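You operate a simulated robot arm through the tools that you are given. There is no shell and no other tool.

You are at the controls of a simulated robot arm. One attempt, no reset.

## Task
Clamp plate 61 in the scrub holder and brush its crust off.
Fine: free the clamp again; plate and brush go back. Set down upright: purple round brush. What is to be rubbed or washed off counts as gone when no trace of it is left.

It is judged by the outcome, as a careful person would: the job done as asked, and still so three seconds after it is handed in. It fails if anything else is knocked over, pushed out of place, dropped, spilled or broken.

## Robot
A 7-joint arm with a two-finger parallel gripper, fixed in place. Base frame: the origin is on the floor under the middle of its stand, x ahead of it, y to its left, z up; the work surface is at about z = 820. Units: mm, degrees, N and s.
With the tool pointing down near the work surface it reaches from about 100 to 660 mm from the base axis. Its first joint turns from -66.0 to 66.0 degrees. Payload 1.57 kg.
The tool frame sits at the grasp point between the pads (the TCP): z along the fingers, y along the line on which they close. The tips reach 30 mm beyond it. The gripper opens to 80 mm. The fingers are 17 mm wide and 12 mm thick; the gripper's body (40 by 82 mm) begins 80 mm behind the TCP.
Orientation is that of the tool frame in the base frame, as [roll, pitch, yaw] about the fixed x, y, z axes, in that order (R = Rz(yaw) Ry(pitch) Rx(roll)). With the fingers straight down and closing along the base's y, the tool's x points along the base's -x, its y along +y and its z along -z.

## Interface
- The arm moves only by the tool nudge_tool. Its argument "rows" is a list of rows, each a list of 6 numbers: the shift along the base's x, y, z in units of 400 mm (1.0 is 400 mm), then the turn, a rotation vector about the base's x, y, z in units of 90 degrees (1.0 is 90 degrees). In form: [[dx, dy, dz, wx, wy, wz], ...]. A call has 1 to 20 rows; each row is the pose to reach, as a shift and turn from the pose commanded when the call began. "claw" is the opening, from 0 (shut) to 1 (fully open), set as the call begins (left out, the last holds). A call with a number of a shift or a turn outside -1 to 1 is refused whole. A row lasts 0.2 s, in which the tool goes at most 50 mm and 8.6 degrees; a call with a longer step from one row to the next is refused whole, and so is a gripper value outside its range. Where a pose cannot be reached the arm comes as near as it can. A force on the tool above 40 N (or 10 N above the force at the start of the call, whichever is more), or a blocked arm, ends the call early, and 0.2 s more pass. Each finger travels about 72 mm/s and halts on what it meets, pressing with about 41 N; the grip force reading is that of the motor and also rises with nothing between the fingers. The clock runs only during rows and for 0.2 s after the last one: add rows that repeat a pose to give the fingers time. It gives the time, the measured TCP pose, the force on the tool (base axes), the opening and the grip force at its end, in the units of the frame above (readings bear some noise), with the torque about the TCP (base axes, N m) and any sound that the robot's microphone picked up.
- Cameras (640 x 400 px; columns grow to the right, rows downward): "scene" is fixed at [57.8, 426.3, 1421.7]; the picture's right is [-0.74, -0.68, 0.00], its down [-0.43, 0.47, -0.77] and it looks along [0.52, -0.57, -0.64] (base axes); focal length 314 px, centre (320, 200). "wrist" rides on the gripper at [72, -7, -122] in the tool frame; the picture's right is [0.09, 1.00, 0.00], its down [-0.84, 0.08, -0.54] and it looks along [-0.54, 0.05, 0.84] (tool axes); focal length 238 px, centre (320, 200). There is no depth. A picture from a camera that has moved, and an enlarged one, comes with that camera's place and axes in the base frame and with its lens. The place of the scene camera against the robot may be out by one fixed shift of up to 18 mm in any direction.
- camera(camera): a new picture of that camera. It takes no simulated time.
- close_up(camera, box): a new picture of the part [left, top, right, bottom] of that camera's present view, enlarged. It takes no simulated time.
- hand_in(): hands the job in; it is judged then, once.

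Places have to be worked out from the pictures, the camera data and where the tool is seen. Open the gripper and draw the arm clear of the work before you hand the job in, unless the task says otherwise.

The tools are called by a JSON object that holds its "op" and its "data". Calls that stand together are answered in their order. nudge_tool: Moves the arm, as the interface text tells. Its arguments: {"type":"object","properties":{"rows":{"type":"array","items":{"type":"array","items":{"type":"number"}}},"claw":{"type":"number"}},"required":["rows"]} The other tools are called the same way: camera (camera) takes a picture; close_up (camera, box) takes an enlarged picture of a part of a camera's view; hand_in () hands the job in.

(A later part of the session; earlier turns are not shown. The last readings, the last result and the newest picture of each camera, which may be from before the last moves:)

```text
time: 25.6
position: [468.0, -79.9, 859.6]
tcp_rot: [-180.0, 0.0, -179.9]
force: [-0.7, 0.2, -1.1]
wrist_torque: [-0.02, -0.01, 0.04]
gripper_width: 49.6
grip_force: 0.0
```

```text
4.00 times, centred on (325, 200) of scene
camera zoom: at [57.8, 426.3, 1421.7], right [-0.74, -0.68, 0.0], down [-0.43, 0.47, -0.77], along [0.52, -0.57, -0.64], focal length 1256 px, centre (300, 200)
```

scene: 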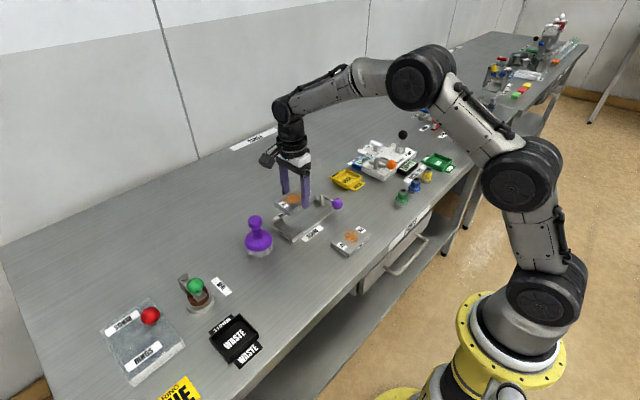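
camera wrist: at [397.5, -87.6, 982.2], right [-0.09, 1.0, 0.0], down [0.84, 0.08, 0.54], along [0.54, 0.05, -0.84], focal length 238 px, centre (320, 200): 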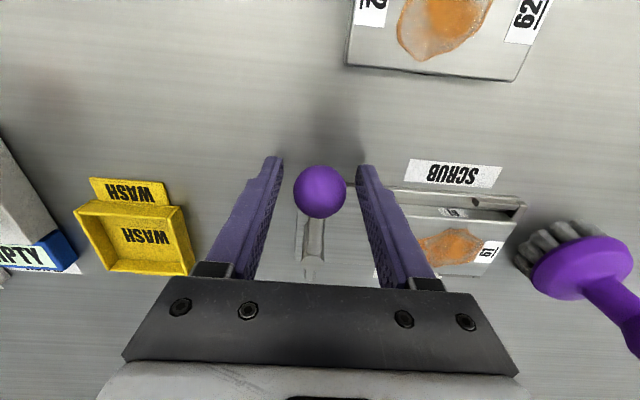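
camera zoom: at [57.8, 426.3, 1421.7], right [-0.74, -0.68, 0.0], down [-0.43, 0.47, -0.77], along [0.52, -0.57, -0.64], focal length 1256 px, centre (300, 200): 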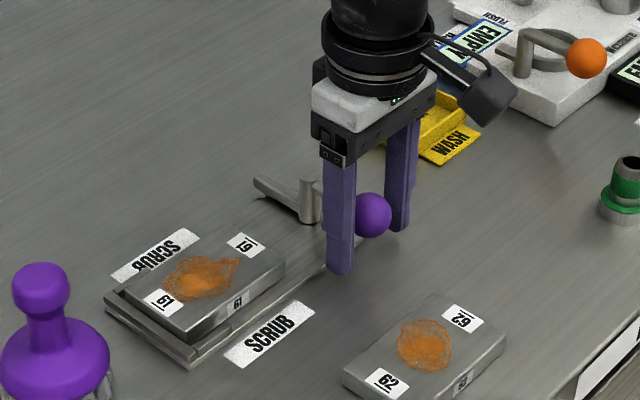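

The ball is exactly between the fingers. I close to a loose cage around it and begin swinging the lever: ball toward -y, so the bar swings toward the plate's end.

{"op": "nudge_tool", "data": {"rows": [[0, 0, 0, 0, 0, 0], [0, 0, 0, 0, 0, 0], [0.00076, -0.0145, 0, 0, 0, 0.0667], [0.00303, -0.02885, 0, 0, 0, 0.1333], [0.00679, -0.04288, 0, 0, 0, 0.2], [0.012, -0.05643, 0, 0, 0, 0.2667], [0.01859, -0.06938, 0, 0, 0, 0.3333], [0.01859, -0.06938, 0, 0, 0, 0.3333]], "claw": 0.44}}

{"op": "camera", "data": {"camera": "wrist"}}

{"op": "close_up", "data": {"camera": "scene", "box": [265, 150, 385, 250]}}

```text
time: 27.4
position: [477.1, -108.0, 861.3]
tcp_rot: [180.0, 0.0, -150.0]
force: [0.1, -0.2, 0.0]
wrist_torque: [0.01, -0.02, 0.0]
gripper_width: 35.5
grip_force: 0.2
```

```text
taken
camera wrist: at [418.0, -151.3, 983.1], right [-0.58, 0.82, 0.0], down [0.68, 0.49, 0.54], along [0.44, 0.31, -0.84], focal length 238 px, centre (320, 200)
```

wrist: 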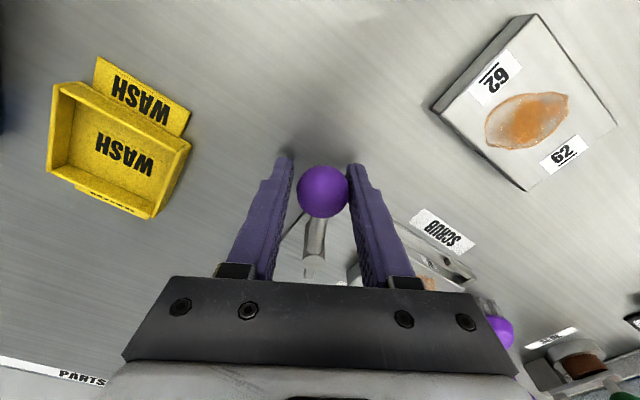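

```text
4.00 times, centred on (325, 200) of scene
camera zoom: at [57.8, 426.3, 1421.7], right [-0.74, -0.68, 0.0], down [-0.43, 0.47, -0.77], along [0.52, -0.57, -0.64], focal length 1256 px, centre (300, 200)
```

zoom: 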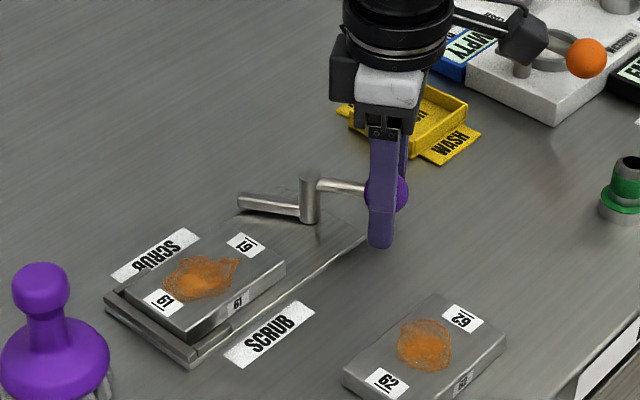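

The lever turns freely. I continue the arc to about 78° and check the bar against the plate.

{"op": "nudge_tool", "data": {"rows": [[0.00791, -0.01218, 0, 0, 0, 0.0667], [0.01705, -0.02347, 0, 0, 0, 0.1333], [0.02732, -0.03374, 0, 0, 0, 0.2], [0.0386, -0.04288, 0, 0, 0, 0.2667], [0.05079, -0.05079, 0, 0, 0, 0.3333], [0.06372, -0.05738, 0, 0, 0, 0.4], [0.07728, -0.06258, 0, 0, 0, 0.4667], [0.09131, -0.06634, 0, 0, 0, 0.5333], [0.09131, -0.06634, 0, 0, 0, 0.5333]]}}

{"op": "close_up", "data": {"camera": "scene", "box": [265, 150, 385, 250]}}

{"op": "camera", "data": {"camera": "wrist"}}

```text
time: 29.4
position: [513.3, -133.6, 860.8]
tcp_rot: [180.0, 0.0, -101.8]
force: [0.3, 0.6, 0.2]
wrist_torque: [-0.03, 0.04, 0.01]
gripper_width: 35.6
grip_force: 0.2
```

```text
4.00 times, centred on (325, 200) of scene
camera zoom: at [57.8, 426.3, 1421.7], right [-0.74, -0.68, 0.0], down [-0.43, 0.47, -0.77], along [0.52, -0.57, -0.64], focal length 1256 px, centre (300, 200)
```

zoom: 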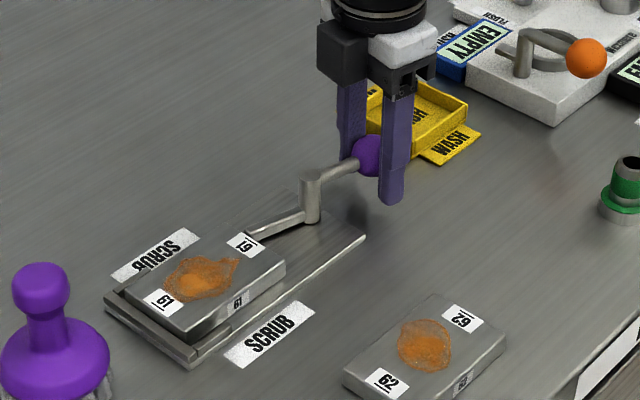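

```text
taken
camera wrist: at [504.7, -207.0, 983.6], right [-0.99, 0.11, 0.0], down [0.1, 0.83, 0.54], along [0.06, 0.54, -0.84], focal length 238 px, centre (320, 200)
```

wrist: 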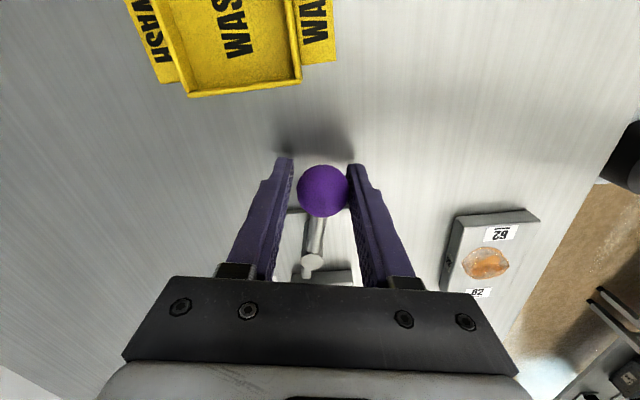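

No resistance yet, and the bar tip is close to the plate's end face. I complete the swing to about 92° to bring the lever square.

{"op": "nudge_tool", "data": {"rows": [[0.00717, -0.0012, 0, 0, 0, 0.0333], [0.01434, -0.00227, 0, 0, 0, 0.0667], [0.0216, -0.0027, 0, 0, 0, 0.1], [0.02885, -0.00303, 0, 0, 0, 0.1333], [0.03369, -0.00295, 0, 0, 0, 0.1556], [0.03369, -0.00295, 0, 0, 0, 0.1556]]}}

{"op": "close_up", "data": {"camera": "scene", "box": [265, 170, 355, 250]}}

{"op": "close_up", "data": {"camera": "wrist", "box": [270, 140, 370, 290]}}

```text
time: 30.8
position: [526.0, -136.8, 861.5]
tcp_rot: [-180.0, -0.1, -87.9]
force: [-0.5, -0.2, 0.2]
wrist_torque: [0.0, -0.03, -0.01]
gripper_width: 35.4
grip_force: 0.0
```

```text
5.00 times, centred on (310, 210) of scene
camera zoom: at [57.8, 426.3, 1421.7], right [-0.74, -0.68, 0.0], down [-0.43, 0.47, -0.77], along [0.52, -0.57, -0.64], focal length 1570 px, centre (370, 150)
```

zoom: 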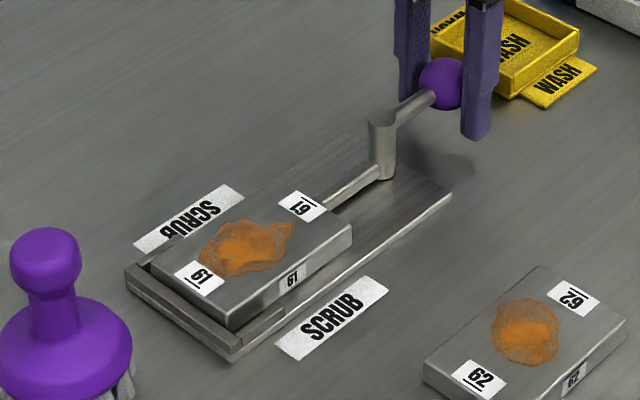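

```text
2.67 times, centred on (320, 215) of wrist
camera zoom: at [535.7, -209.1, 983.8], right [-0.99, -0.13, 0.0], down [-0.11, 0.83, 0.54], along [-0.07, 0.54, -0.84], focal length 636 px, centre (320, 160)
```

zoom: 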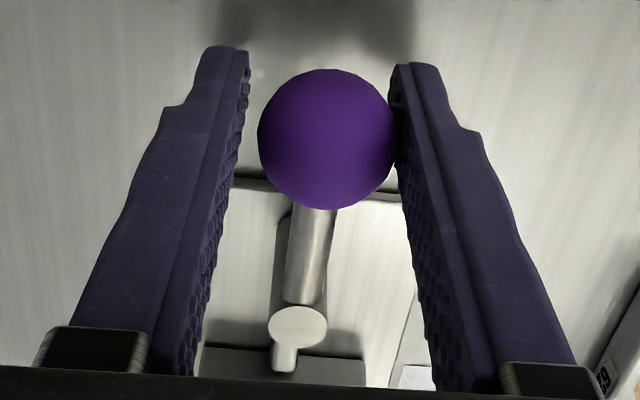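

The bar now points at the plate's end. I nudge a little further to feel whether the lever has reached its stop.

{"op": "nudge_tool", "data": {"rows": [[0.0024, 0.0001, 0, 0, 0, 0.011], [0.00484, 0.00025, 0, 0, 0, 0.0222], [0.00484, 0.00025, 0, 0, 0, 0.0222]]}}

{"op": "close_up", "data": {"camera": "wrist", "box": [270, 140, 370, 290]}}

```text
time: 31.6
position: [528.2, -135.6, 860.5]
tcp_rot: [180.0, 0.0, -85.8]
force: [-3.0, -0.7, 2.0]
wrist_torque: [0.04, 0.01, 0.03]
gripper_width: 37.4
grip_force: 1.4
```

```text
2.67 times, centred on (320, 215) of wrist
camera zoom: at [539.7, -208.3, 984.0], right [-0.99, -0.16, 0.0], down [-0.14, 0.83, 0.54], along [-0.09, 0.53, -0.84], focal length 636 px, centre (320, 160)
```

zoom: 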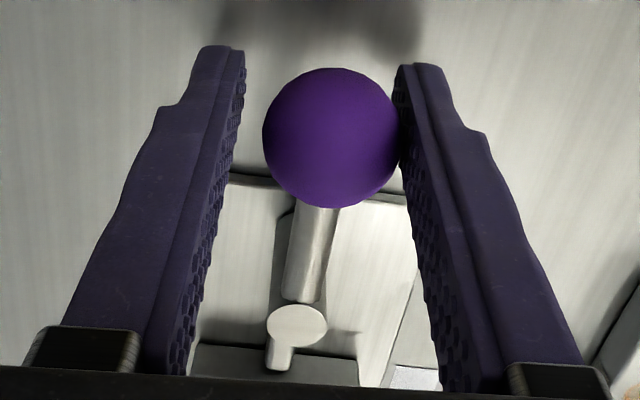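

The reaction (finger pushed to 37.4 mm, -3 N) shows the lever has met its stop. I back off to centre the cage, open and lift clear.

{"op": "nudge_tool", "data": {"rows": [[-0.003, 0, 0, 0, 0, 0], [-0.006, 0, 0, 0, 0, 0], [-0.006, 0, 0, 0, 0, 0]]}}

{"op": "nudge_tool", "data": {"rows": [[0, 0, 0, 0, 0, 0], [0, 0, 0, 0, 0, 0], [0, 0, 0.03, 0, 0, 0], [0, 0, 0.09, 0, 0, 0], [0, 0, 0.17, 0, 0, 0], [0, 0, 0.25, 0, 0, 0], [0, 0, 0.25, 0, 0, 0]], "claw": 0.65}}

{"op": "close_up", "data": {"camera": "scene", "box": [265, 170, 355, 250]}}

{"op": "camera", "data": {"camera": "wrist"}}

```text
time: 32.4
position: [526.0, -135.6, 861.5]
tcp_rot: [179.9, -0.1, -86.0]
force: [-0.5, -0.1, 0.3]
wrist_torque: [0.02, 0.01, 0.0]
gripper_width: 35.3
grip_force: 0.0
```

```text
time: 34.0
position: [526.7, -135.6, 960.1]
tcp_rot: [-179.9, 0.0, -85.9]
force: [0.7, -0.5, 0.3]
wrist_torque: [-0.04, 0.01, 0.0]
gripper_width: 51.9
grip_force: 0.0
```

```text
5.00 times, centred on (310, 210) of scene
camera zoom: at [57.8, 426.3, 1421.7], right [-0.74, -0.68, 0.0], down [-0.43, 0.47, -0.77], along [0.52, -0.57, -0.64], focal length 1570 px, centre (370, 150)
```

zoom: 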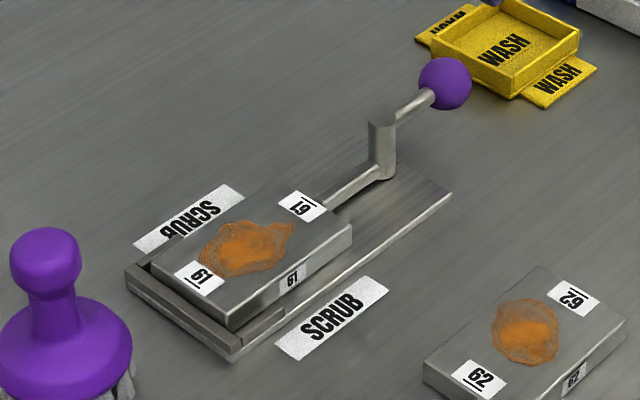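

```text
taken
camera wrist: at [539.1, -207.4, 1082.9], right [-0.99, -0.16, 0.0], down [-0.14, 0.83, 0.54], along [-0.09, 0.53, -0.84], focal length 238 px, centre (320, 200)
```

wrist: 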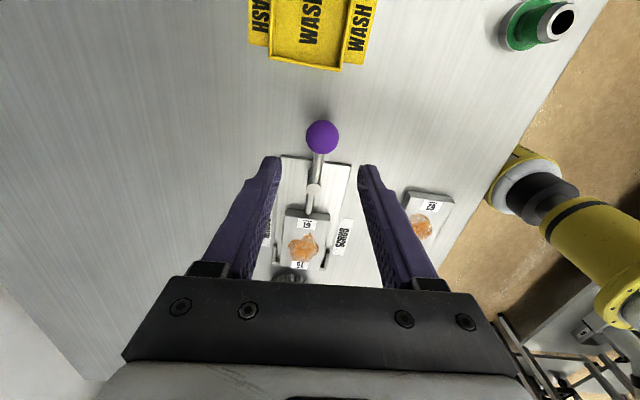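

The lever is clear. I enlarge the bar tip and plate end from here.

{"op": "close_up", "data": {"camera": "wrist", "box": [270, 110, 370, 280]}}

{"op": "close_up", "data": {"camera": "scene", "box": [300, 180, 350, 230]}}

```text
2.35 times, centred on (320, 195) of wrist
camera zoom: at [539.1, -207.4, 1082.9], right [-0.99, -0.16, 0.0], down [-0.14, 0.83, 0.54], along [-0.09, 0.53, -0.84], focal length 561 px, centre (320, 212)
```

zoom: 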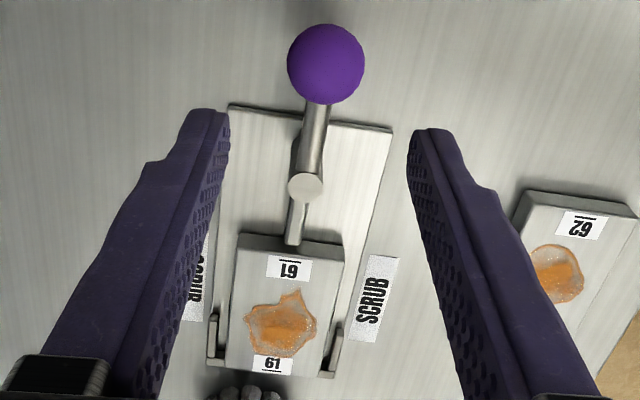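

```text
8.00 times, centred on (325, 205) of scene
camera zoom: at [57.8, 426.3, 1421.7], right [-0.74, -0.68, 0.0], down [-0.43, 0.47, -0.77], along [0.52, -0.57, -0.64], focal length 2512 px, centre (280, 160)
```

zoom: 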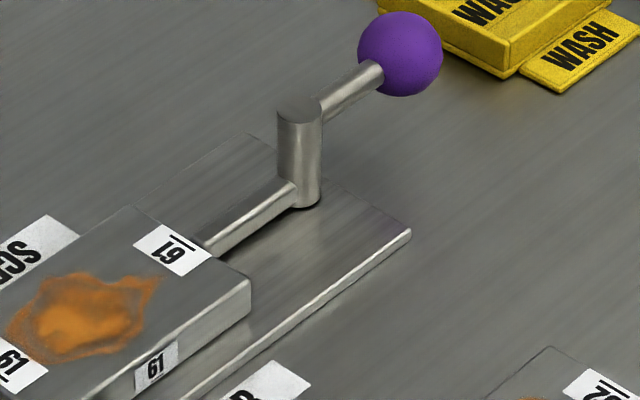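

The bar presses at the plate's end. Now I rise and go to above the purple brush, turning the gripper back to close along y.

{"op": "nudge_tool", "data": {"rows": [[0, 0.02, 0.05, 0, 0, -0.09], [0, 0.08, 0.1, 0, 0, -0.18], [0.005, 0.15, 0.125, 0, 0, -0.27], [0.01, 0.22, 0.125, 0, 0, -0.36], [0.015, 0.29, 0.125, 0, 0, -0.45], [0.017, 0.36, 0.125, 0, 0, -0.54], [0.017, 0.43, 0.125, 0, 0, -0.63], [0.017, 0.5, 0.125, 0, 0, -0.72], [0.017, 0.57, 0.125, 0, 0, -0.81], [0.017, 0.63, 0.125, 0, 0, -0.9], [0.017, 0.68, 0.125, 0, 0, -0.99], [0.017, 0.7, 0.125, 0, 0, -0.99], [0.017, 0.7, 0.125, 0, 0, -0.99]], "claw": 1}}

{"op": "nudge_tool", "data": {"rows": [[0, 0, 0, 0, 0, -0.05], [0, 0, 0, 0, 0, -0.05]]}}

{"op": "camera", "data": {"camera": "wrist"}}

{"op": "close_up", "data": {"camera": "scene", "box": [215, 150, 345, 260]}}

```text
time: 36.8
position: [532.8, 146.8, 1011.1]
tcp_rot: [180.0, 0.0, -175.2]
force: [0.4, 0.5, 0.0]
wrist_torque: [0.03, -0.02, -0.05]
gripper_width: 80.1
grip_force: 0.0
```

```text
time: 37.4
position: [533.6, 144.0, 1011.7]
tcp_rot: [180.0, 0.0, -179.5]
force: [0.2, 0.3, -0.3]
wrist_torque: [-0.04, 0.01, 0.01]
gripper_width: 80.3
grip_force: 0.1
```

```text
taken
camera wrist: at [460.8, 136.3, 1133.2], right [-0.1, 1.0, 0.0], down [0.84, 0.08, 0.54], along [0.54, 0.05, -0.84], focal length 238 px, centre (320, 200)
```

wrist: 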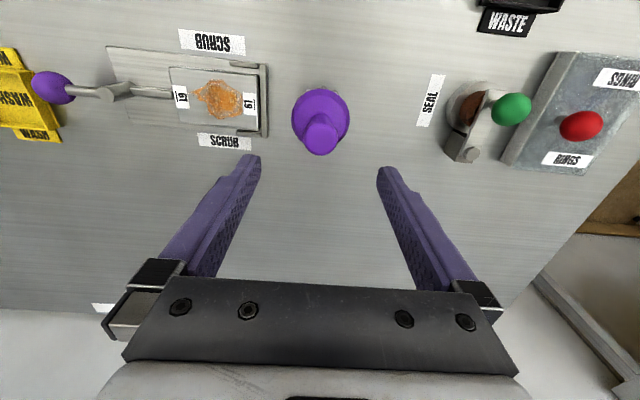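

```text
3.64 times, centred on (280, 205) of scene
camera zoom: at [57.8, 426.3, 1421.7], right [-0.74, -0.68, 0.0], down [-0.43, 0.47, -0.77], along [0.52, -0.57, -0.64], focal length 1142 px, centre (466, 182)
```

zoom: 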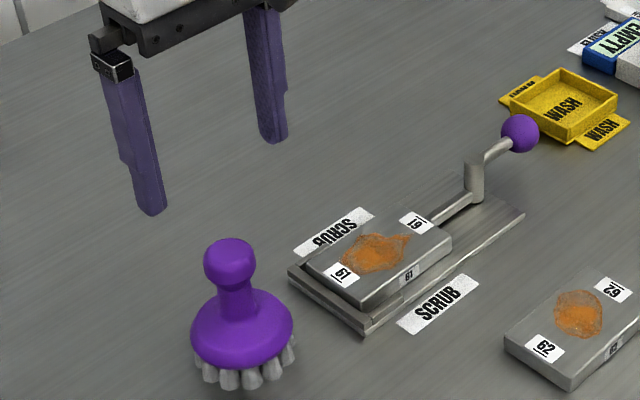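

I enlarge the brush in the wrist view to fix its axis.

{"op": "close_up", "data": {"camera": "wrist", "box": [270, 70, 370, 170]}}

{"op": "close_up", "data": {"camera": "wrist", "box": [160, 50, 280, 150]}}

```text
4.00 times, centred on (320, 120) of wrist
camera zoom: at [460.8, 136.3, 1133.2], right [-0.1, 1.0, 0.0], down [0.84, 0.08, 0.54], along [0.54, 0.05, -0.84], focal length 953 px, centre (320, 520)
```

zoom: 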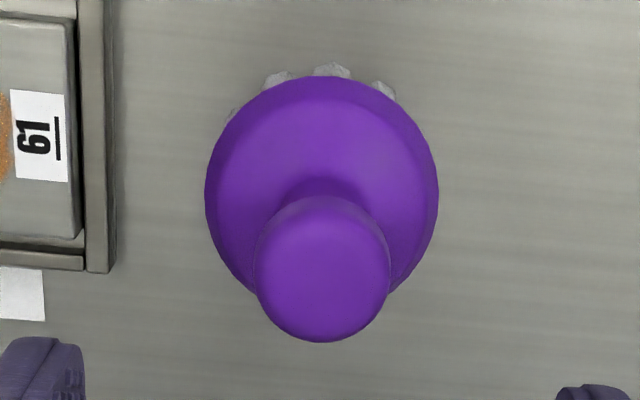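

```text
4.00 times, centred on (220, 100) of wrist
camera zoom: at [460.8, 136.3, 1133.2], right [-0.1, 1.0, 0.0], down [0.84, 0.08, 0.54], along [0.54, 0.05, -0.84], focal length 953 px, centre (720, 600)
```

zoom: 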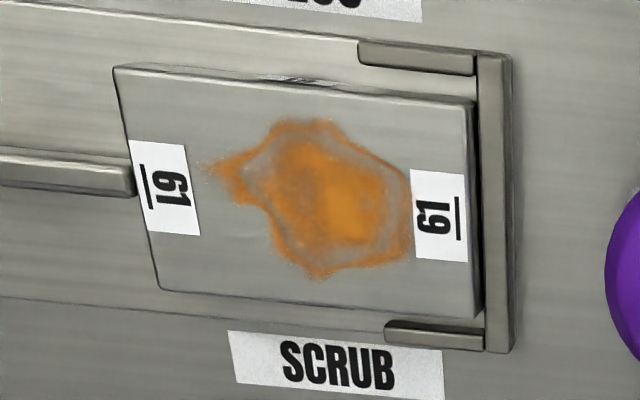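

The knob (33 mm wide) is centred at about (533,144), z 899–920, directly below the tool. I descend to grip it at z≈906.

{"op": "nudge_tool", "data": {"rows": [[0, 0, -0.08, 0, 0, -0.005], [0, 0, -0.16, 0, 0, -0.005], [0, 0, -0.22, 0, 0, -0.005], [0, 0, -0.25, 0, 0, -0.005], [0, 0, -0.2635, 0, 0, -0.005], [0, 0, -0.2635, 0, 0, -0.005]], "claw": 1}}

{"op": "camera", "data": {"camera": "wrist"}}

{"op": "close_up", "data": {"camera": "scene", "box": [215, 180, 315, 270]}}

```text
time: 38.8
position: [532.9, 145.3, 905.5]
tcp_rot: [-180.0, -0.1, 180.0]
force: [-0.5, -1.0, -0.9]
wrist_torque: [0.01, 0.02, 0.0]
gripper_width: 80.2
grip_force: 0.1
```

```text
taken
camera wrist: at [460.8, 136.6, 1028.0], right [-0.09, 1.0, 0.0], down [0.84, 0.08, 0.54], along [0.54, 0.05, -0.84], focal length 238 px, centre (320, 200)
```

wrist: 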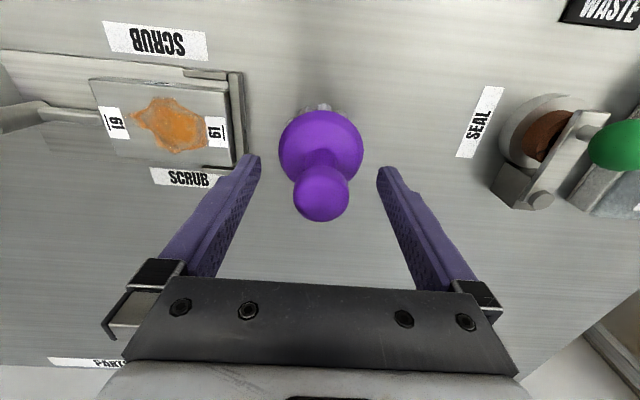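

```text
4.44 times, centred on (265, 225) of scene
camera zoom: at [57.8, 426.3, 1421.7], right [-0.74, -0.68, 0.0], down [-0.43, 0.47, -0.77], along [0.52, -0.57, -0.64], focal length 1396 px, centre (564, 89)
```

zoom: 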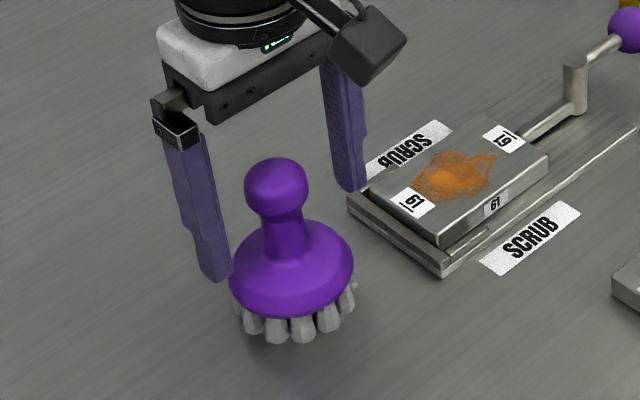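

The knob is exactly at the grasp point. I close on it.

{"op": "nudge_tool", "data": {"rows": [[0, 0, 0, 0, 0, 0], [0, 0, 0, 0, 0, 0], [0, 0, 0, 0, 0, 0], [0, 0, 0, 0, 0, 0]], "claw": 0}}

{"op": "close_up", "data": {"camera": "scene", "box": [215, 180, 315, 270]}}

{"op": "camera", "data": {"camera": "wrist"}}

```text
time: 39.8
position: [532.7, 144.4, 906.1]
tcp_rot: [-180.0, 0.1, 180.0]
force: [-0.4, 0.2, -0.1]
wrist_torque: [0.02, -0.02, 0.01]
gripper_width: 32.9
grip_force: 41.3
```

```text
4.44 times, centred on (265, 225) of scene
camera zoom: at [57.8, 426.4, 1421.7], right [-0.74, -0.68, 0.0], down [-0.43, 0.47, -0.77], along [0.52, -0.57, -0.64], focal length 1396 px, centre (564, 89)
```

zoom: 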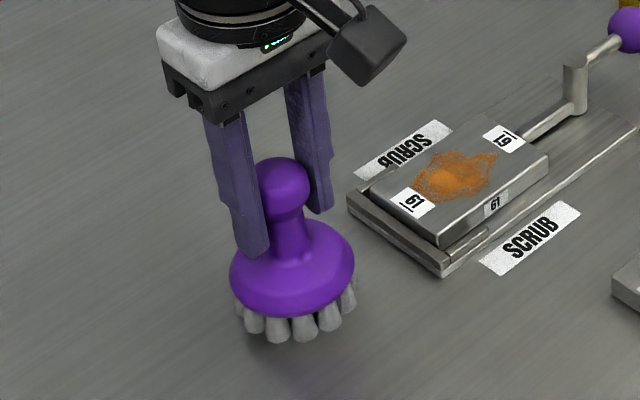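

```text
taken
camera wrist: at [460.7, 136.6, 1028.2], right [-0.09, 1.0, 0.0], down [0.84, 0.08, 0.54], along [0.54, 0.05, -0.84], focal length 238 px, centre (320, 200)
```

wrist: 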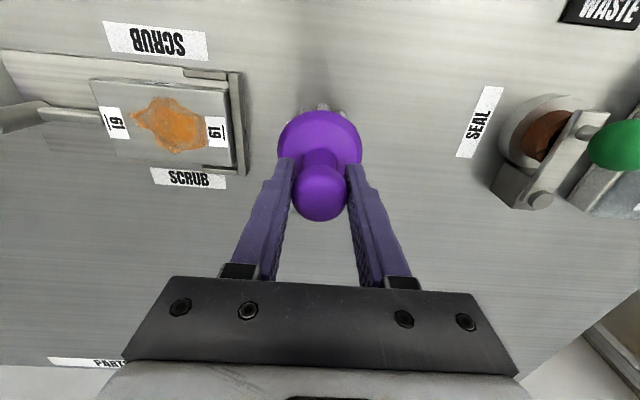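

The brush is held firmly (32.9 mm). I lift it 50 mm and bring it over the crusted plate.

{"op": "nudge_tool", "data": {"rows": [[0, 0, 0.03, 0, 0, 0], [0, 0, 0.08, 0, 0, 0], [0, 0, 0.125, 0, 0, 0], [0, -0.05, 0.125, 0, 0, 0], [-0.005, -0.11, 0.125, 0, 0, 0], [-0.01, -0.17, 0.125, 0, 0, 0], [-0.015, -0.23, 0.125, 0, 0, 0], [-0.02, -0.275, 0.125, 0, 0, 0], [-0.022, -0.295, 0.125, 0, 0, 0], [-0.022, -0.295, 0.125, 0, 0, 0]]}}

{"op": "close_up", "data": {"camera": "scene", "box": [235, 150, 355, 250]}}

{"op": "camera", "data": {"camera": "wrist"}}

```text
time: 42.0
position: [522.8, 25.0, 956.0]
tcp_rot: [180.0, 0.1, -180.0]
force: [-1.1, -0.4, -1.0]
wrist_torque: [-0.02, 0.01, 0.01]
gripper_width: 32.9
grip_force: 41.0
```

```text
4.00 times, centred on (295, 200) of scene
camera zoom: at [57.8, 426.3, 1421.7], right [-0.74, -0.68, 0.0], down [-0.43, 0.47, -0.77], along [0.52, -0.57, -0.64], focal length 1256 px, centre (420, 200)
```

zoom: 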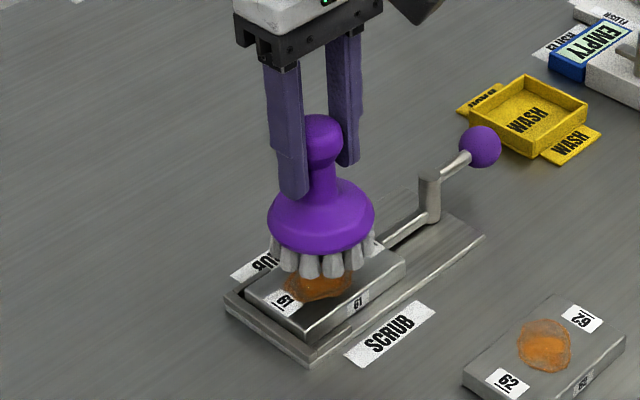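

```text
taken
camera wrist: at [450.9, 17.0, 1077.4], right [-0.09, 1.0, 0.0], down [0.84, 0.08, 0.54], along [0.54, 0.05, -0.84], focal length 238 px, centre (320, 200)
```

wrist: 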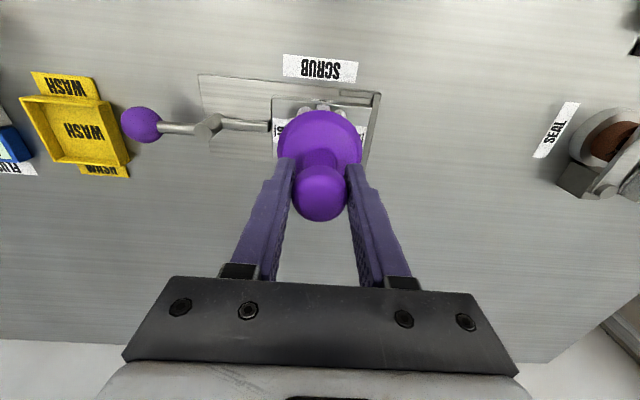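

The brush is centred above the plate. I lower it to just above contact and then creep down watching the force.

{"op": "nudge_tool", "data": {"rows": [[0, 0, -0.03, 0, 0, 0], [0, 0, -0.055, 0, 0, 0], [0, 0, -0.07, 0, 0, 0], [0, 0, -0.07, 0, 0, 0]]}}

{"op": "nudge_tool", "data": {"rows": [[0, 0, -0.0025, 0, 0, 0], [0, 0, -0.005, 0, 0, 0], [0, 0, -0.005, 0, 0, 0]]}}

{"op": "close_up", "data": {"camera": "scene", "box": [265, 180, 345, 250]}}

```text
time: 43.0
position: [523.9, 26.0, 926.9]
tcp_rot: [179.9, 0.1, -179.9]
force: [-3.3, -1.3, 8.0]
wrist_torque: [-0.12, 0.26, 0.01]
gripper_width: 32.8
grip_force: 41.3
```

```text
time: 43.8
position: [523.7, 25.4, 927.1]
tcp_rot: [180.0, 0.2, 179.9]
force: [-7.8, -1.9, 22.1]
wrist_torque: [-0.16, 0.68, -0.01]
gripper_width: 32.8
grip_force: 41.4
```

```text
5.71 times, centred on (305, 215) of scene
camera zoom: at [57.2, 426.3, 1421.7], right [-0.74, -0.68, 0.0], down [-0.43, 0.47, -0.77], along [0.52, -0.57, -0.64], focal length 1794 px, centre (406, 114)
```

zoom: 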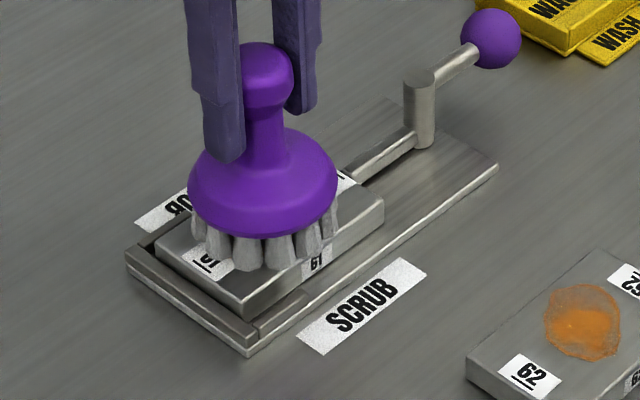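

Brush is in contact at about 22 N. I ease up a millimetre and make first gentle strokes along y, watching force and grip.

{"op": "nudge_tool", "data": {"rows": [[0, 0, 0.002, 0, 0, 0], [0, 0.015, 0.002, 0, 0, 0], [0, 0.03, 0.002, 0, 0, 0], [0, 0.045, 0.002, 0, 0, 0], [0, 0.03, 0.002, 0, 0, 0], [0, 0.015, 0.002, 0, 0, 0], [0, 0, 0.002, 0, 0, 0], [0, -0.015, 0.002, 0, 0, 0], [0, -0.03, 0.002, 0, 0, 0], [0, -0.045, 0.002, 0, 0, 0], [0, -0.06, 0.002, 0, 0, 0], [0, -0.045, 0.002, 0, 0, 0], [0, -0.03, 0.002, 0, 0, 0], [0, -0.015, 0.002, 0, 0, 0], [0, 0, 0.002, 0, 0, 0], [0, 0, 0.002, 0, 0, 0]]}}

{"op": "close_up", "data": {"camera": "scene", "box": [265, 180, 345, 250]}}

{"op": "close_up", "data": {"camera": "wrist", "box": [230, 70, 410, 220]}}

```text
time: 47.2
position: [524.2, 26.2, 928.0]
tcp_rot: [-180.0, 0.2, 180.0]
force: [0.5, -6.7, 17.2]
wrist_torque: [-0.4, -0.19, -0.05]
gripper_width: 32.6
grip_force: 40.7
```

```text
5.71 times, centred on (305, 215) of scene
camera zoom: at [57.5, 426.2, 1421.7], right [-0.74, -0.68, 0.0], down [-0.43, 0.47, -0.77], along [0.52, -0.57, -0.64], focal length 1794 px, centre (406, 114)
```

zoom: 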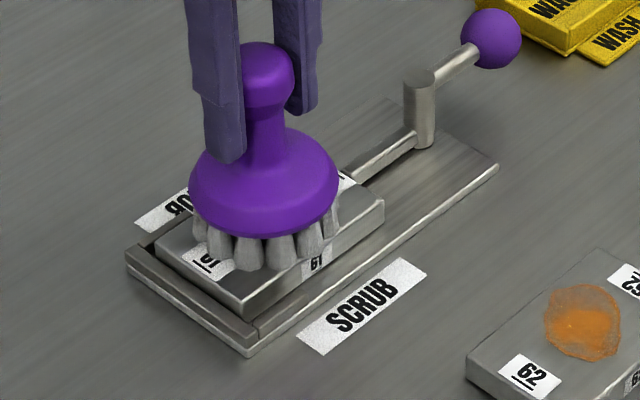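

```text
2.67 times, centred on (320, 145) of wrist
camera zoom: at [451.8, 18.2, 1049.6], right [-0.09, 1.0, 0.0], down [0.84, 0.08, 0.54], along [0.54, 0.05, -0.84], focal length 636 px, centre (320, 347)
```

zoom: 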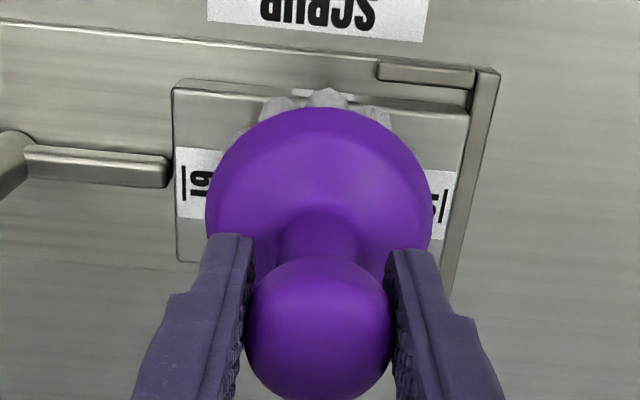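

Strokes go well (17 N press, plate stays put). I continue with strokes offset to both sides in x to cover the whole crust.

{"op": "nudge_tool", "data": {"rows": [[0.0225, 0, 0, 0, 0, 0], [0.0225, 0.03, 0, 0, 0, 0], [0.0225, 0.05, 0, 0, 0, 0], [0.0225, 0.02, 0, 0, 0, 0], [0.0225, -0.01, 0, 0, 0, 0], [0.0225, -0.04, 0, 0, 0, 0], [0.0225, -0.065, 0, 0, 0, 0], [0.0225, -0.035, 0, 0, 0, 0], [0.0225, -0.005, 0, 0, 0, 0], [0, 0, 0, 0, 0, 0], [-0.0225, 0, 0, 0, 0, 0], [-0.0225, 0.03, 0, 0, 0, 0], [-0.0225, 0.05, 0, 0, 0, 0], [-0.0225, 0.02, 0, 0, 0, 0], [-0.0225, -0.01, 0, 0, 0, 0], [-0.0225, -0.04, 0, 0, 0, 0], [-0.0225, -0.065, 0, 0, 0, 0], [-0.0225, -0.035, 0, 0, 0, 0], [-0.0225, -0.005, 0, 0, 0, 0], [0, 0, 0, 0, 0, 0]]}}

{"op": "close_up", "data": {"camera": "scene", "box": [265, 180, 345, 250]}}

```text
time: 51.4
position: [522.6, 26.0, 927.0]
tcp_rot: [180.0, -0.2, -179.9]
force: [-5.9, -1.8, 16.1]
wrist_torque: [-0.18, 0.09, -0.05]
gripper_width: 33.1
grip_force: 41.4
```

```text
5.71 times, centred on (305, 215) of scene
camera zoom: at [57.3, 426.3, 1421.7], right [-0.74, -0.68, 0.0], down [-0.43, 0.47, -0.77], along [0.52, -0.57, -0.64], focal length 1794 px, centre (406, 114)
```

zoom: 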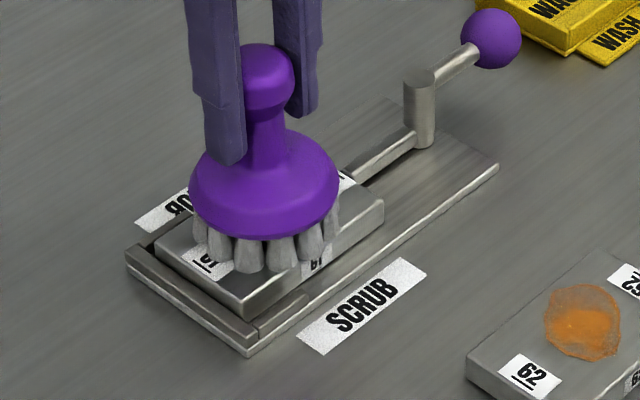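

I lift the brush and shift it aside toward its home to inspect the plate.

{"op": "nudge_tool", "data": {"rows": [[0, 0, 0.04, 0, 0, 0], [0, 0, 0.09, 0, 0, 0], [0, 0.06, 0.1, 0, 0, 0], [0, 0.13, 0.1, 0, 0, 0], [0, 0.2, 0.1, 0, 0, 0], [0, 0.25, 0.1, 0, 0, 0], [0, 0.25, 0.1, 0, 0, 0]]}}

{"op": "camera", "data": {"camera": "wrist"}}

{"op": "close_up", "data": {"camera": "scene", "box": [255, 180, 355, 250]}}

{"op": "close_up", "data": {"camera": "wrist", "box": [80, 60, 280, 190]}}

```text
time: 53.0
position: [523.9, 126.9, 966.6]
tcp_rot: [-180.0, 0.0, -179.9]
force: [-0.4, -0.2, -0.7]
wrist_torque: [-0.02, 0.02, 0.04]
gripper_width: 33.0
grip_force: 41.3
```

```text
taken
camera wrist: at [452.6, 118.4, 1088.5], right [-0.09, 1.0, 0.0], down [0.84, 0.08, 0.54], along [0.54, 0.05, -0.84], focal length 238 px, centre (320, 200)
```

wrist: 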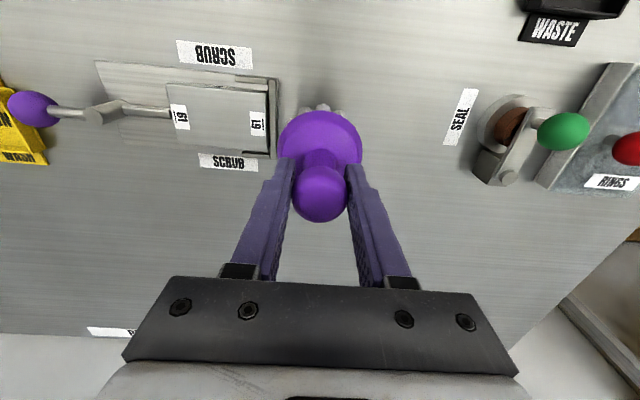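

```text
5.71 times, centred on (305, 215) of scene
camera zoom: at [57.8, 426.4, 1421.7], right [-0.74, -0.68, 0.0], down [-0.43, 0.47, -0.77], along [0.52, -0.57, -0.64], focal length 1794 px, centre (406, 114)
```

zoom: 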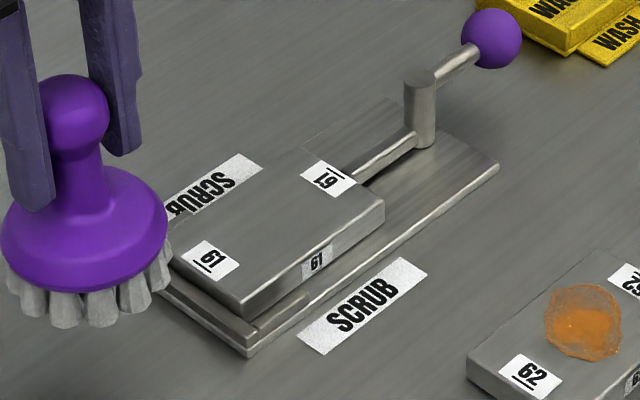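

```text
3.08 times, centred on (180, 125) of wrist
camera zoom: at [452.6, 118.4, 1088.5], right [-0.09, 1.0, 0.0], down [0.84, 0.08, 0.54], along [0.54, 0.05, -0.84], focal length 733 px, centre (751, 431)
```

zoom: 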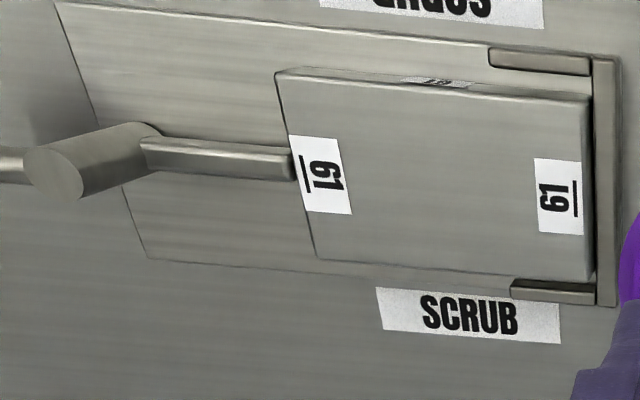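

The crust looks gone. I zoom in tightly to check for any remaining traces.

{"op": "close_up", "data": {"camera": "wrist", "box": [160, 78, 280, 160]}}

{"op": "close_up", "data": {"camera": "scene", "box": [283, 200, 325, 240]}}

{"op": "close_up", "data": {"camera": "wrist", "box": [215, 85, 275, 150]}}

{"op": "close_up", "data": {"camera": "wrist", "box": [165, 80, 225, 150]}}

```text
4.88 times, centred on (220, 119) of wrist
camera zoom: at [452.6, 118.4, 1088.5], right [-0.09, 1.0, 0.0], down [0.84, 0.08, 0.54], along [0.54, 0.05, -0.84], focal length 1163 px, centre (808, 595)
```

zoom: 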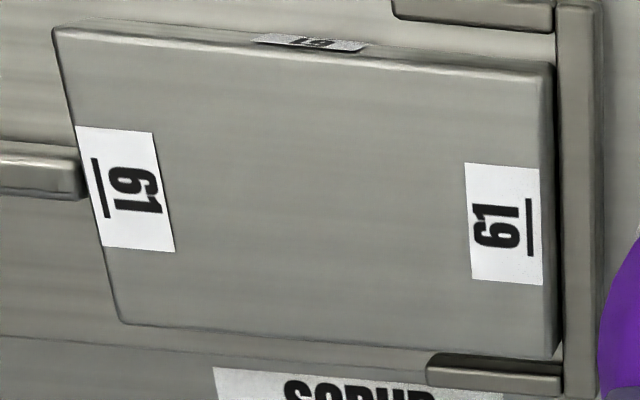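

```text
10.00 times, centred on (304, 220) of scene
camera zoom: at [57.8, 426.4, 1421.7], right [-0.74, -0.68, 0.0], down [-0.43, 0.47, -0.77], along [0.52, -0.57, -0.64], focal length 3140 px, centre (480, 0)
```

zoom: 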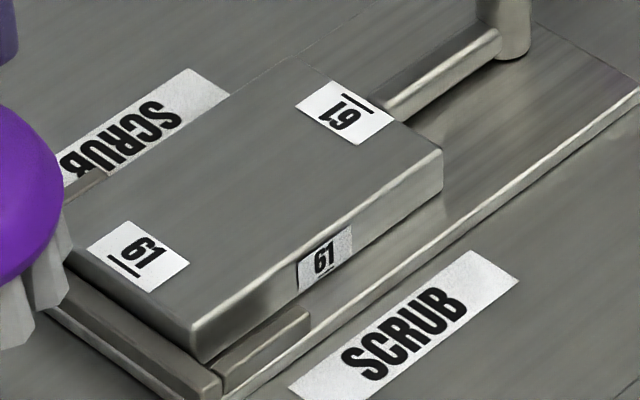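

```text
6.15 times, centred on (245, 118) of wrist
camera zoom: at [452.6, 118.4, 1088.5], right [-0.09, 1.0, 0.0], down [0.84, 0.08, 0.54], along [0.54, 0.05, -0.84], focal length 1467 px, centre (782, 708)
```

zoom: 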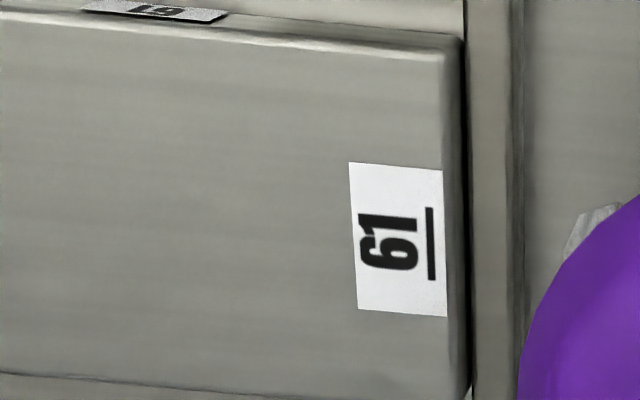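

```text
5.71 times, centred on (195, 115) of wrist
camera zoom: at [452.6, 118.4, 1088.5], right [-0.09, 1.0, 0.0], down [0.84, 0.08, 0.54], along [0.54, 0.05, -0.84], focal length 1362 px, centre (1034, 686)
```

zoom: 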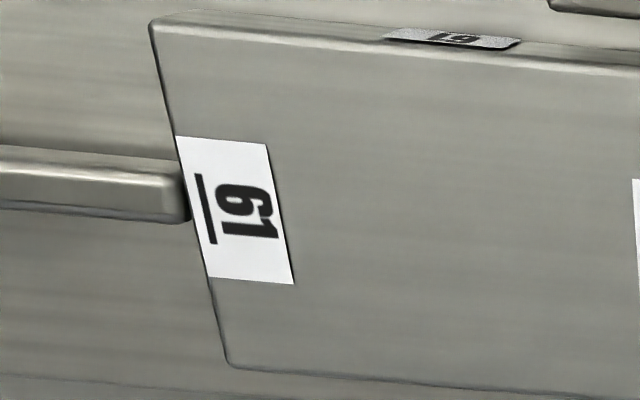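

The plate looks clean from both views. For certainty about faint residue I make one more light pass before returning the brush: first back over the plate to the same pressing height.

{"op": "nudge_tool", "data": {"rows": [[0, -0.06, 0, 0, 0, 0], [0, -0.13, 0, 0, 0, 0], [0, -0.2, 0, 0, 0, 0], [0, -0.25, 0, 0, 0, 0], [0, -0.25, -0.05, 0, 0, 0], [0, -0.25, -0.08, 0, 0, 0], [0, -0.25, -0.09, 0, 0, 0], [0, -0.25, -0.095, 0, 0, 0], [0, -0.25, -0.1, 0, 0, 0], [0, -0.25, -0.1, 0, 0, 0]]}}

{"op": "nudge_tool", "data": {"rows": [[0.015, 0.02, 0, 0, 0, 0], [0.0225, 0.05, 0, 0, 0, 0], [0, 0.06, 0, 0, 0, 0], [-0.0225, 0.05, 0, 0, 0, 0], [-0.0225, 0.02, 0, 0, 0, 0], [0, 0.01, 0, 0, 0, 0], [0.0225, 0, 0, 0, 0, 0], [0.0225, -0.03, 0, 0, 0, 0], [0.0225, -0.06, 0, 0, 0, 0], [0, -0.075, 0, 0, 0, 0], [-0.0225, -0.06, 0, 0, 0, 0], [-0.0225, -0.03, 0, 0, 0, 0], [0, -0.02, 0, 0, 0, 0], [0.02, 0, 0, 0, 0, 0], [0, 0.02, 0, 0, 0, 0], [-0.02, 0, 0, 0, 0, 0], [0, -0.02, 0, 0, 0, 0], [0, 0, 0, 0, 0, 0]]}}

{"op": "close_up", "data": {"camera": "scene", "box": [265, 180, 345, 250]}}

```text
time: 55.2
position: [524.8, 25.2, 927.3]
tcp_rot: [180.0, 0.0, 180.0]
force: [-0.3, -1.1, 0.4]
wrist_torque: [-0.06, -0.02, -0.04]
gripper_width: 33.1
grip_force: 41.1
```

```text
time: 59.0
position: [524.4, 24.4, 927.0]
tcp_rot: [-179.9, 0.2, -180.0]
force: [-0.4, -4.8, 13.8]
wrist_torque: [-0.32, 0.08, 0.01]
gripper_width: 33.0
grip_force: 41.1
```

```text
5.71 times, centred on (305, 215) of scene
camera zoom: at [57.6, 426.2, 1421.7], right [-0.74, -0.68, 0.0], down [-0.43, 0.47, -0.77], along [0.52, -0.57, -0.64], focal length 1794 px, centre (406, 114)
```

zoom: 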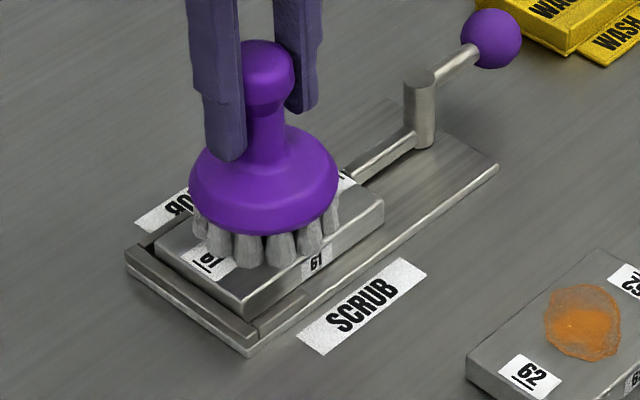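

Second pass done. I lift the brush and carry it back above its original spot, checking the plate on the way.

{"op": "nudge_tool", "data": {"rows": [[0, 0, 0.04, 0, 0, 0], [0, 0, 0.09, 0, 0, 0], [0.005, 0.05, 0.1, 0, 0, 0], [0.01, 0.11, 0.1, 0, 0, 0], [0.015, 0.17, 0.1, 0, 0, 0], [0.02, 0.23, 0.1, 0, 0, 0], [0.022, 0.275, 0.1, 0, 0, 0], [0.022, 0.295, 0.1, 0, 0, 0], [0.022, 0.295, 0.1, 0, 0, 0]]}}

{"op": "close_up", "data": {"camera": "wrist", "box": [110, 60, 270, 170]}}

{"op": "close_up", "data": {"camera": "scene", "box": [215, 160, 345, 270]}}

```text
time: 61.0
position: [533.3, 145.2, 964.7]
tcp_rot: [180.0, 0.0, -180.0]
force: [-0.2, 0.0, -0.5]
wrist_torque: [0.02, -0.01, 0.02]
gripper_width: 33.0
grip_force: 41.2
```

```text
3.64 times, centred on (190, 115) of wrist
camera zoom: at [461.1, 136.9, 1088.7], right [-0.09, 1.0, 0.0], down [0.84, 0.08, 0.54], along [0.54, 0.05, -0.84], focal length 867 px, centre (793, 509)
```

zoom: 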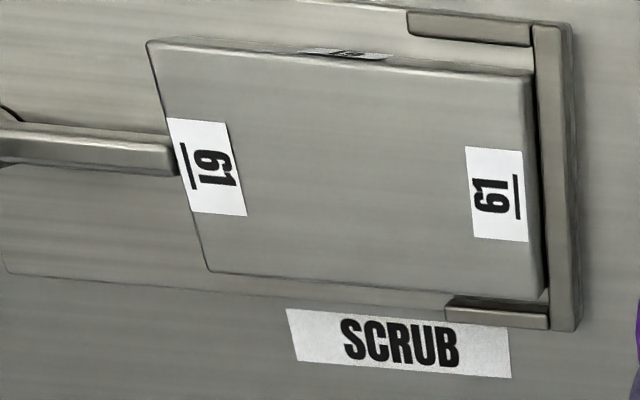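

```text
3.64 times, centred on (280, 215) of scene
camera zoom: at [57.8, 426.4, 1421.7], right [-0.74, -0.68, 0.0], down [-0.43, 0.47, -0.77], along [0.52, -0.57, -0.64], focal length 1142 px, centre (466, 146)
```

zoom: 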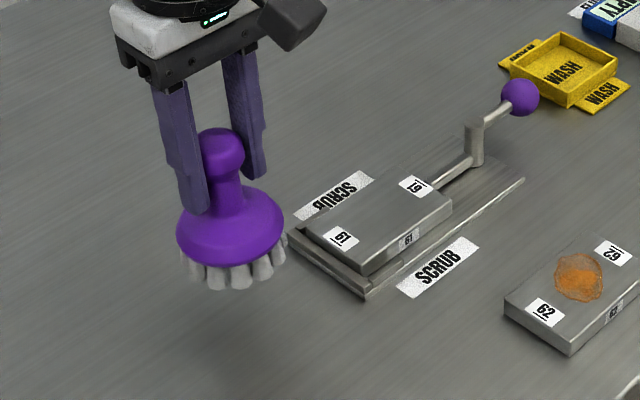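

Plate is clean and the brush hangs upright. I lower it to just above the table at its home spot.

{"op": "nudge_tool", "data": {"rows": [[0, 0, -0.05, 0, 0, 0], [0, 0, -0.1, 0, 0, 0], [0, 0, -0.13, 0, 0, 0], [0, 0, -0.145, 0, 0, 0], [0, 0, -0.147, 0, 0, 0], [0, 0, -0.147, 0, 0, 0]]}}

{"op": "nudge_tool", "data": {"rows": [[0, 0, -0.002, 0, 0, 0], [0, 0, -0.004, 0, 0, 0], [0, 0, -0.004, 0, 0, 0]]}}

{"op": "close_up", "data": {"camera": "scene", "box": [215, 180, 315, 270]}}

```text
time: 62.4
position: [533.0, 143.6, 907.2]
tcp_rot: [180.0, 0.0, -180.0]
force: [-0.5, 0.0, -0.4]
wrist_torque: [0.0, 0.01, -0.01]
gripper_width: 32.8
grip_force: 41.3
```

```text
time: 63.2
position: [533.7, 144.4, 905.5]
tcp_rot: [180.0, 0.0, 179.9]
force: [0.6, -0.3, -0.6]
wrist_torque: [0.01, 0.03, -0.01]
gripper_width: 33.0
grip_force: 41.4
```

```text
4.44 times, centred on (265, 225) of scene
camera zoom: at [57.8, 426.3, 1421.7], right [-0.74, -0.68, 0.0], down [-0.43, 0.47, -0.77], along [0.52, -0.57, -0.64], focal length 1396 px, centre (564, 89)
```

zoom: 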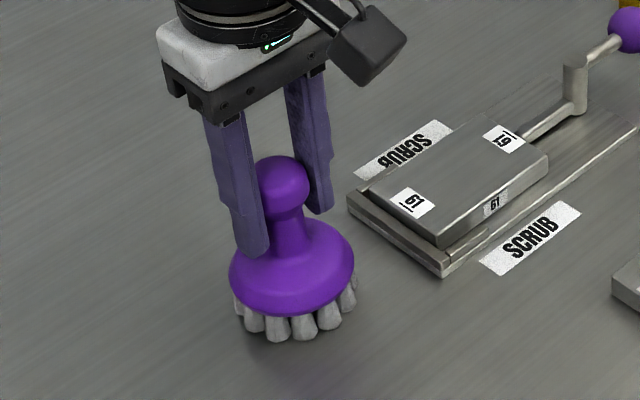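

Still no contact; the brush likely slid up slightly in the grip. I creep down further.

{"op": "nudge_tool", "data": {"rows": [[0, 0, -0.0015, 0, 0, 0], [0, 0, -0.003, 0, 0, 0], [0, 0, -0.003, 0, 0, 0]]}}

```text
time: 64.0
position: [532.9, 143.3, 904.8]
tcp_rot: [180.0, -0.1, -180.0]
force: [1.0, 0.8, 0.8]
wrist_torque: [0.04, -0.05, -0.01]
gripper_width: 33.1
grip_force: 41.1
```

{"op": "nudge_tool", "data": {"rows": [[0, 0, -0.0015, 0, 0, 0], [0, 0, -0.003, 0, 0, 0], [0, 0, -0.003, 0, 0, 0]]}}

```text
time: 64.8
position: [533.1, 143.5, 904.4]
tcp_rot: [-180.0, 0.1, 180.0]
force: [-2.5, -2.7, 8.7]
wrist_torque: [-0.23, 0.19, -0.05]
gripper_width: 33.0
grip_force: 41.0
```

Now 8.7 N of contact: the brush stands on the table. I open and then rise straight up.

{"op": "nudge_tool", "data": {"rows": [[0, 0, 0.0008, 0, 0, 0], [0, 0, 0.0008, 0, 0, 0]]}}

{"op": "nudge_tool", "data": {"rows": [[0, 0, 0, 0, 0, 0], [0, 0, 0, 0, 0, 0], [0, 0, 0, 0, 0, 0], [0, 0, 0, 0, 0, 0]], "claw": 1}}

{"op": "camera", "data": {"camera": "wrist"}}

{"op": "close_up", "data": {"camera": "scene", "box": [215, 180, 315, 270]}}

```text
time: 65.4
position: [533.6, 143.9, 904.4]
tcp_rot: [-180.0, 0.1, 179.9]
force: [-2.0, -1.8, 11.5]
wrist_torque: [-0.22, 0.12, -0.03]
gripper_width: 32.9
grip_force: 41.3
```

```text
time: 66.4
position: [531.8, 143.9, 904.2]
tcp_rot: [180.0, -0.1, -180.0]
force: [-0.2, -1.3, 1.0]
wrist_torque: [-0.01, 0.01, 0.02]
gripper_width: 80.1
grip_force: 0.0
```

```text
taken
camera wrist: at [460.8, 136.0, 1026.3], right [-0.09, 1.0, 0.0], down [0.84, 0.08, 0.54], along [0.54, 0.05, -0.84], focal length 238 px, centre (320, 200)
```

wrist: 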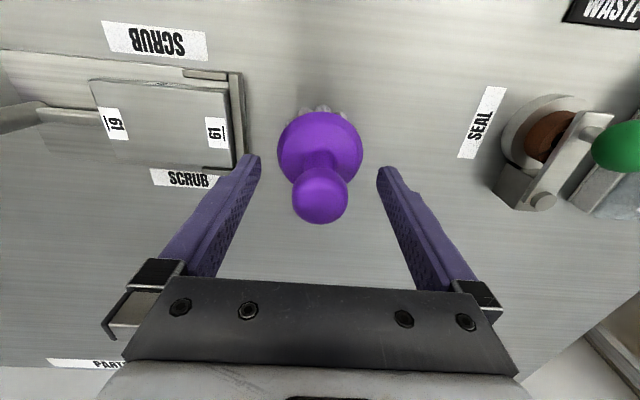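

```text
4.44 times, centred on (265, 225) of scene
camera zoom: at [57.8, 426.3, 1421.7], right [-0.74, -0.68, 0.0], down [-0.43, 0.47, -0.77], along [0.52, -0.57, -0.64], focal length 1396 px, centre (564, 89)
```

zoom: 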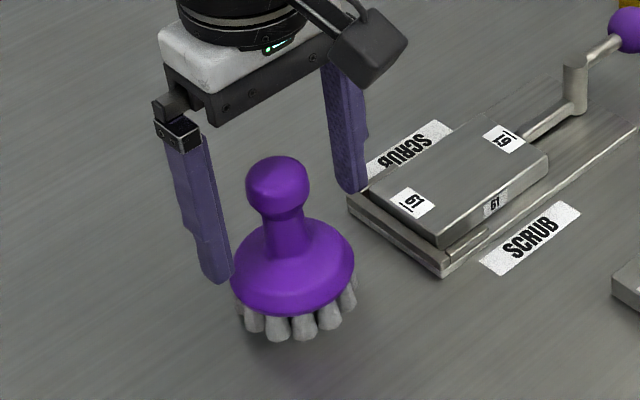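

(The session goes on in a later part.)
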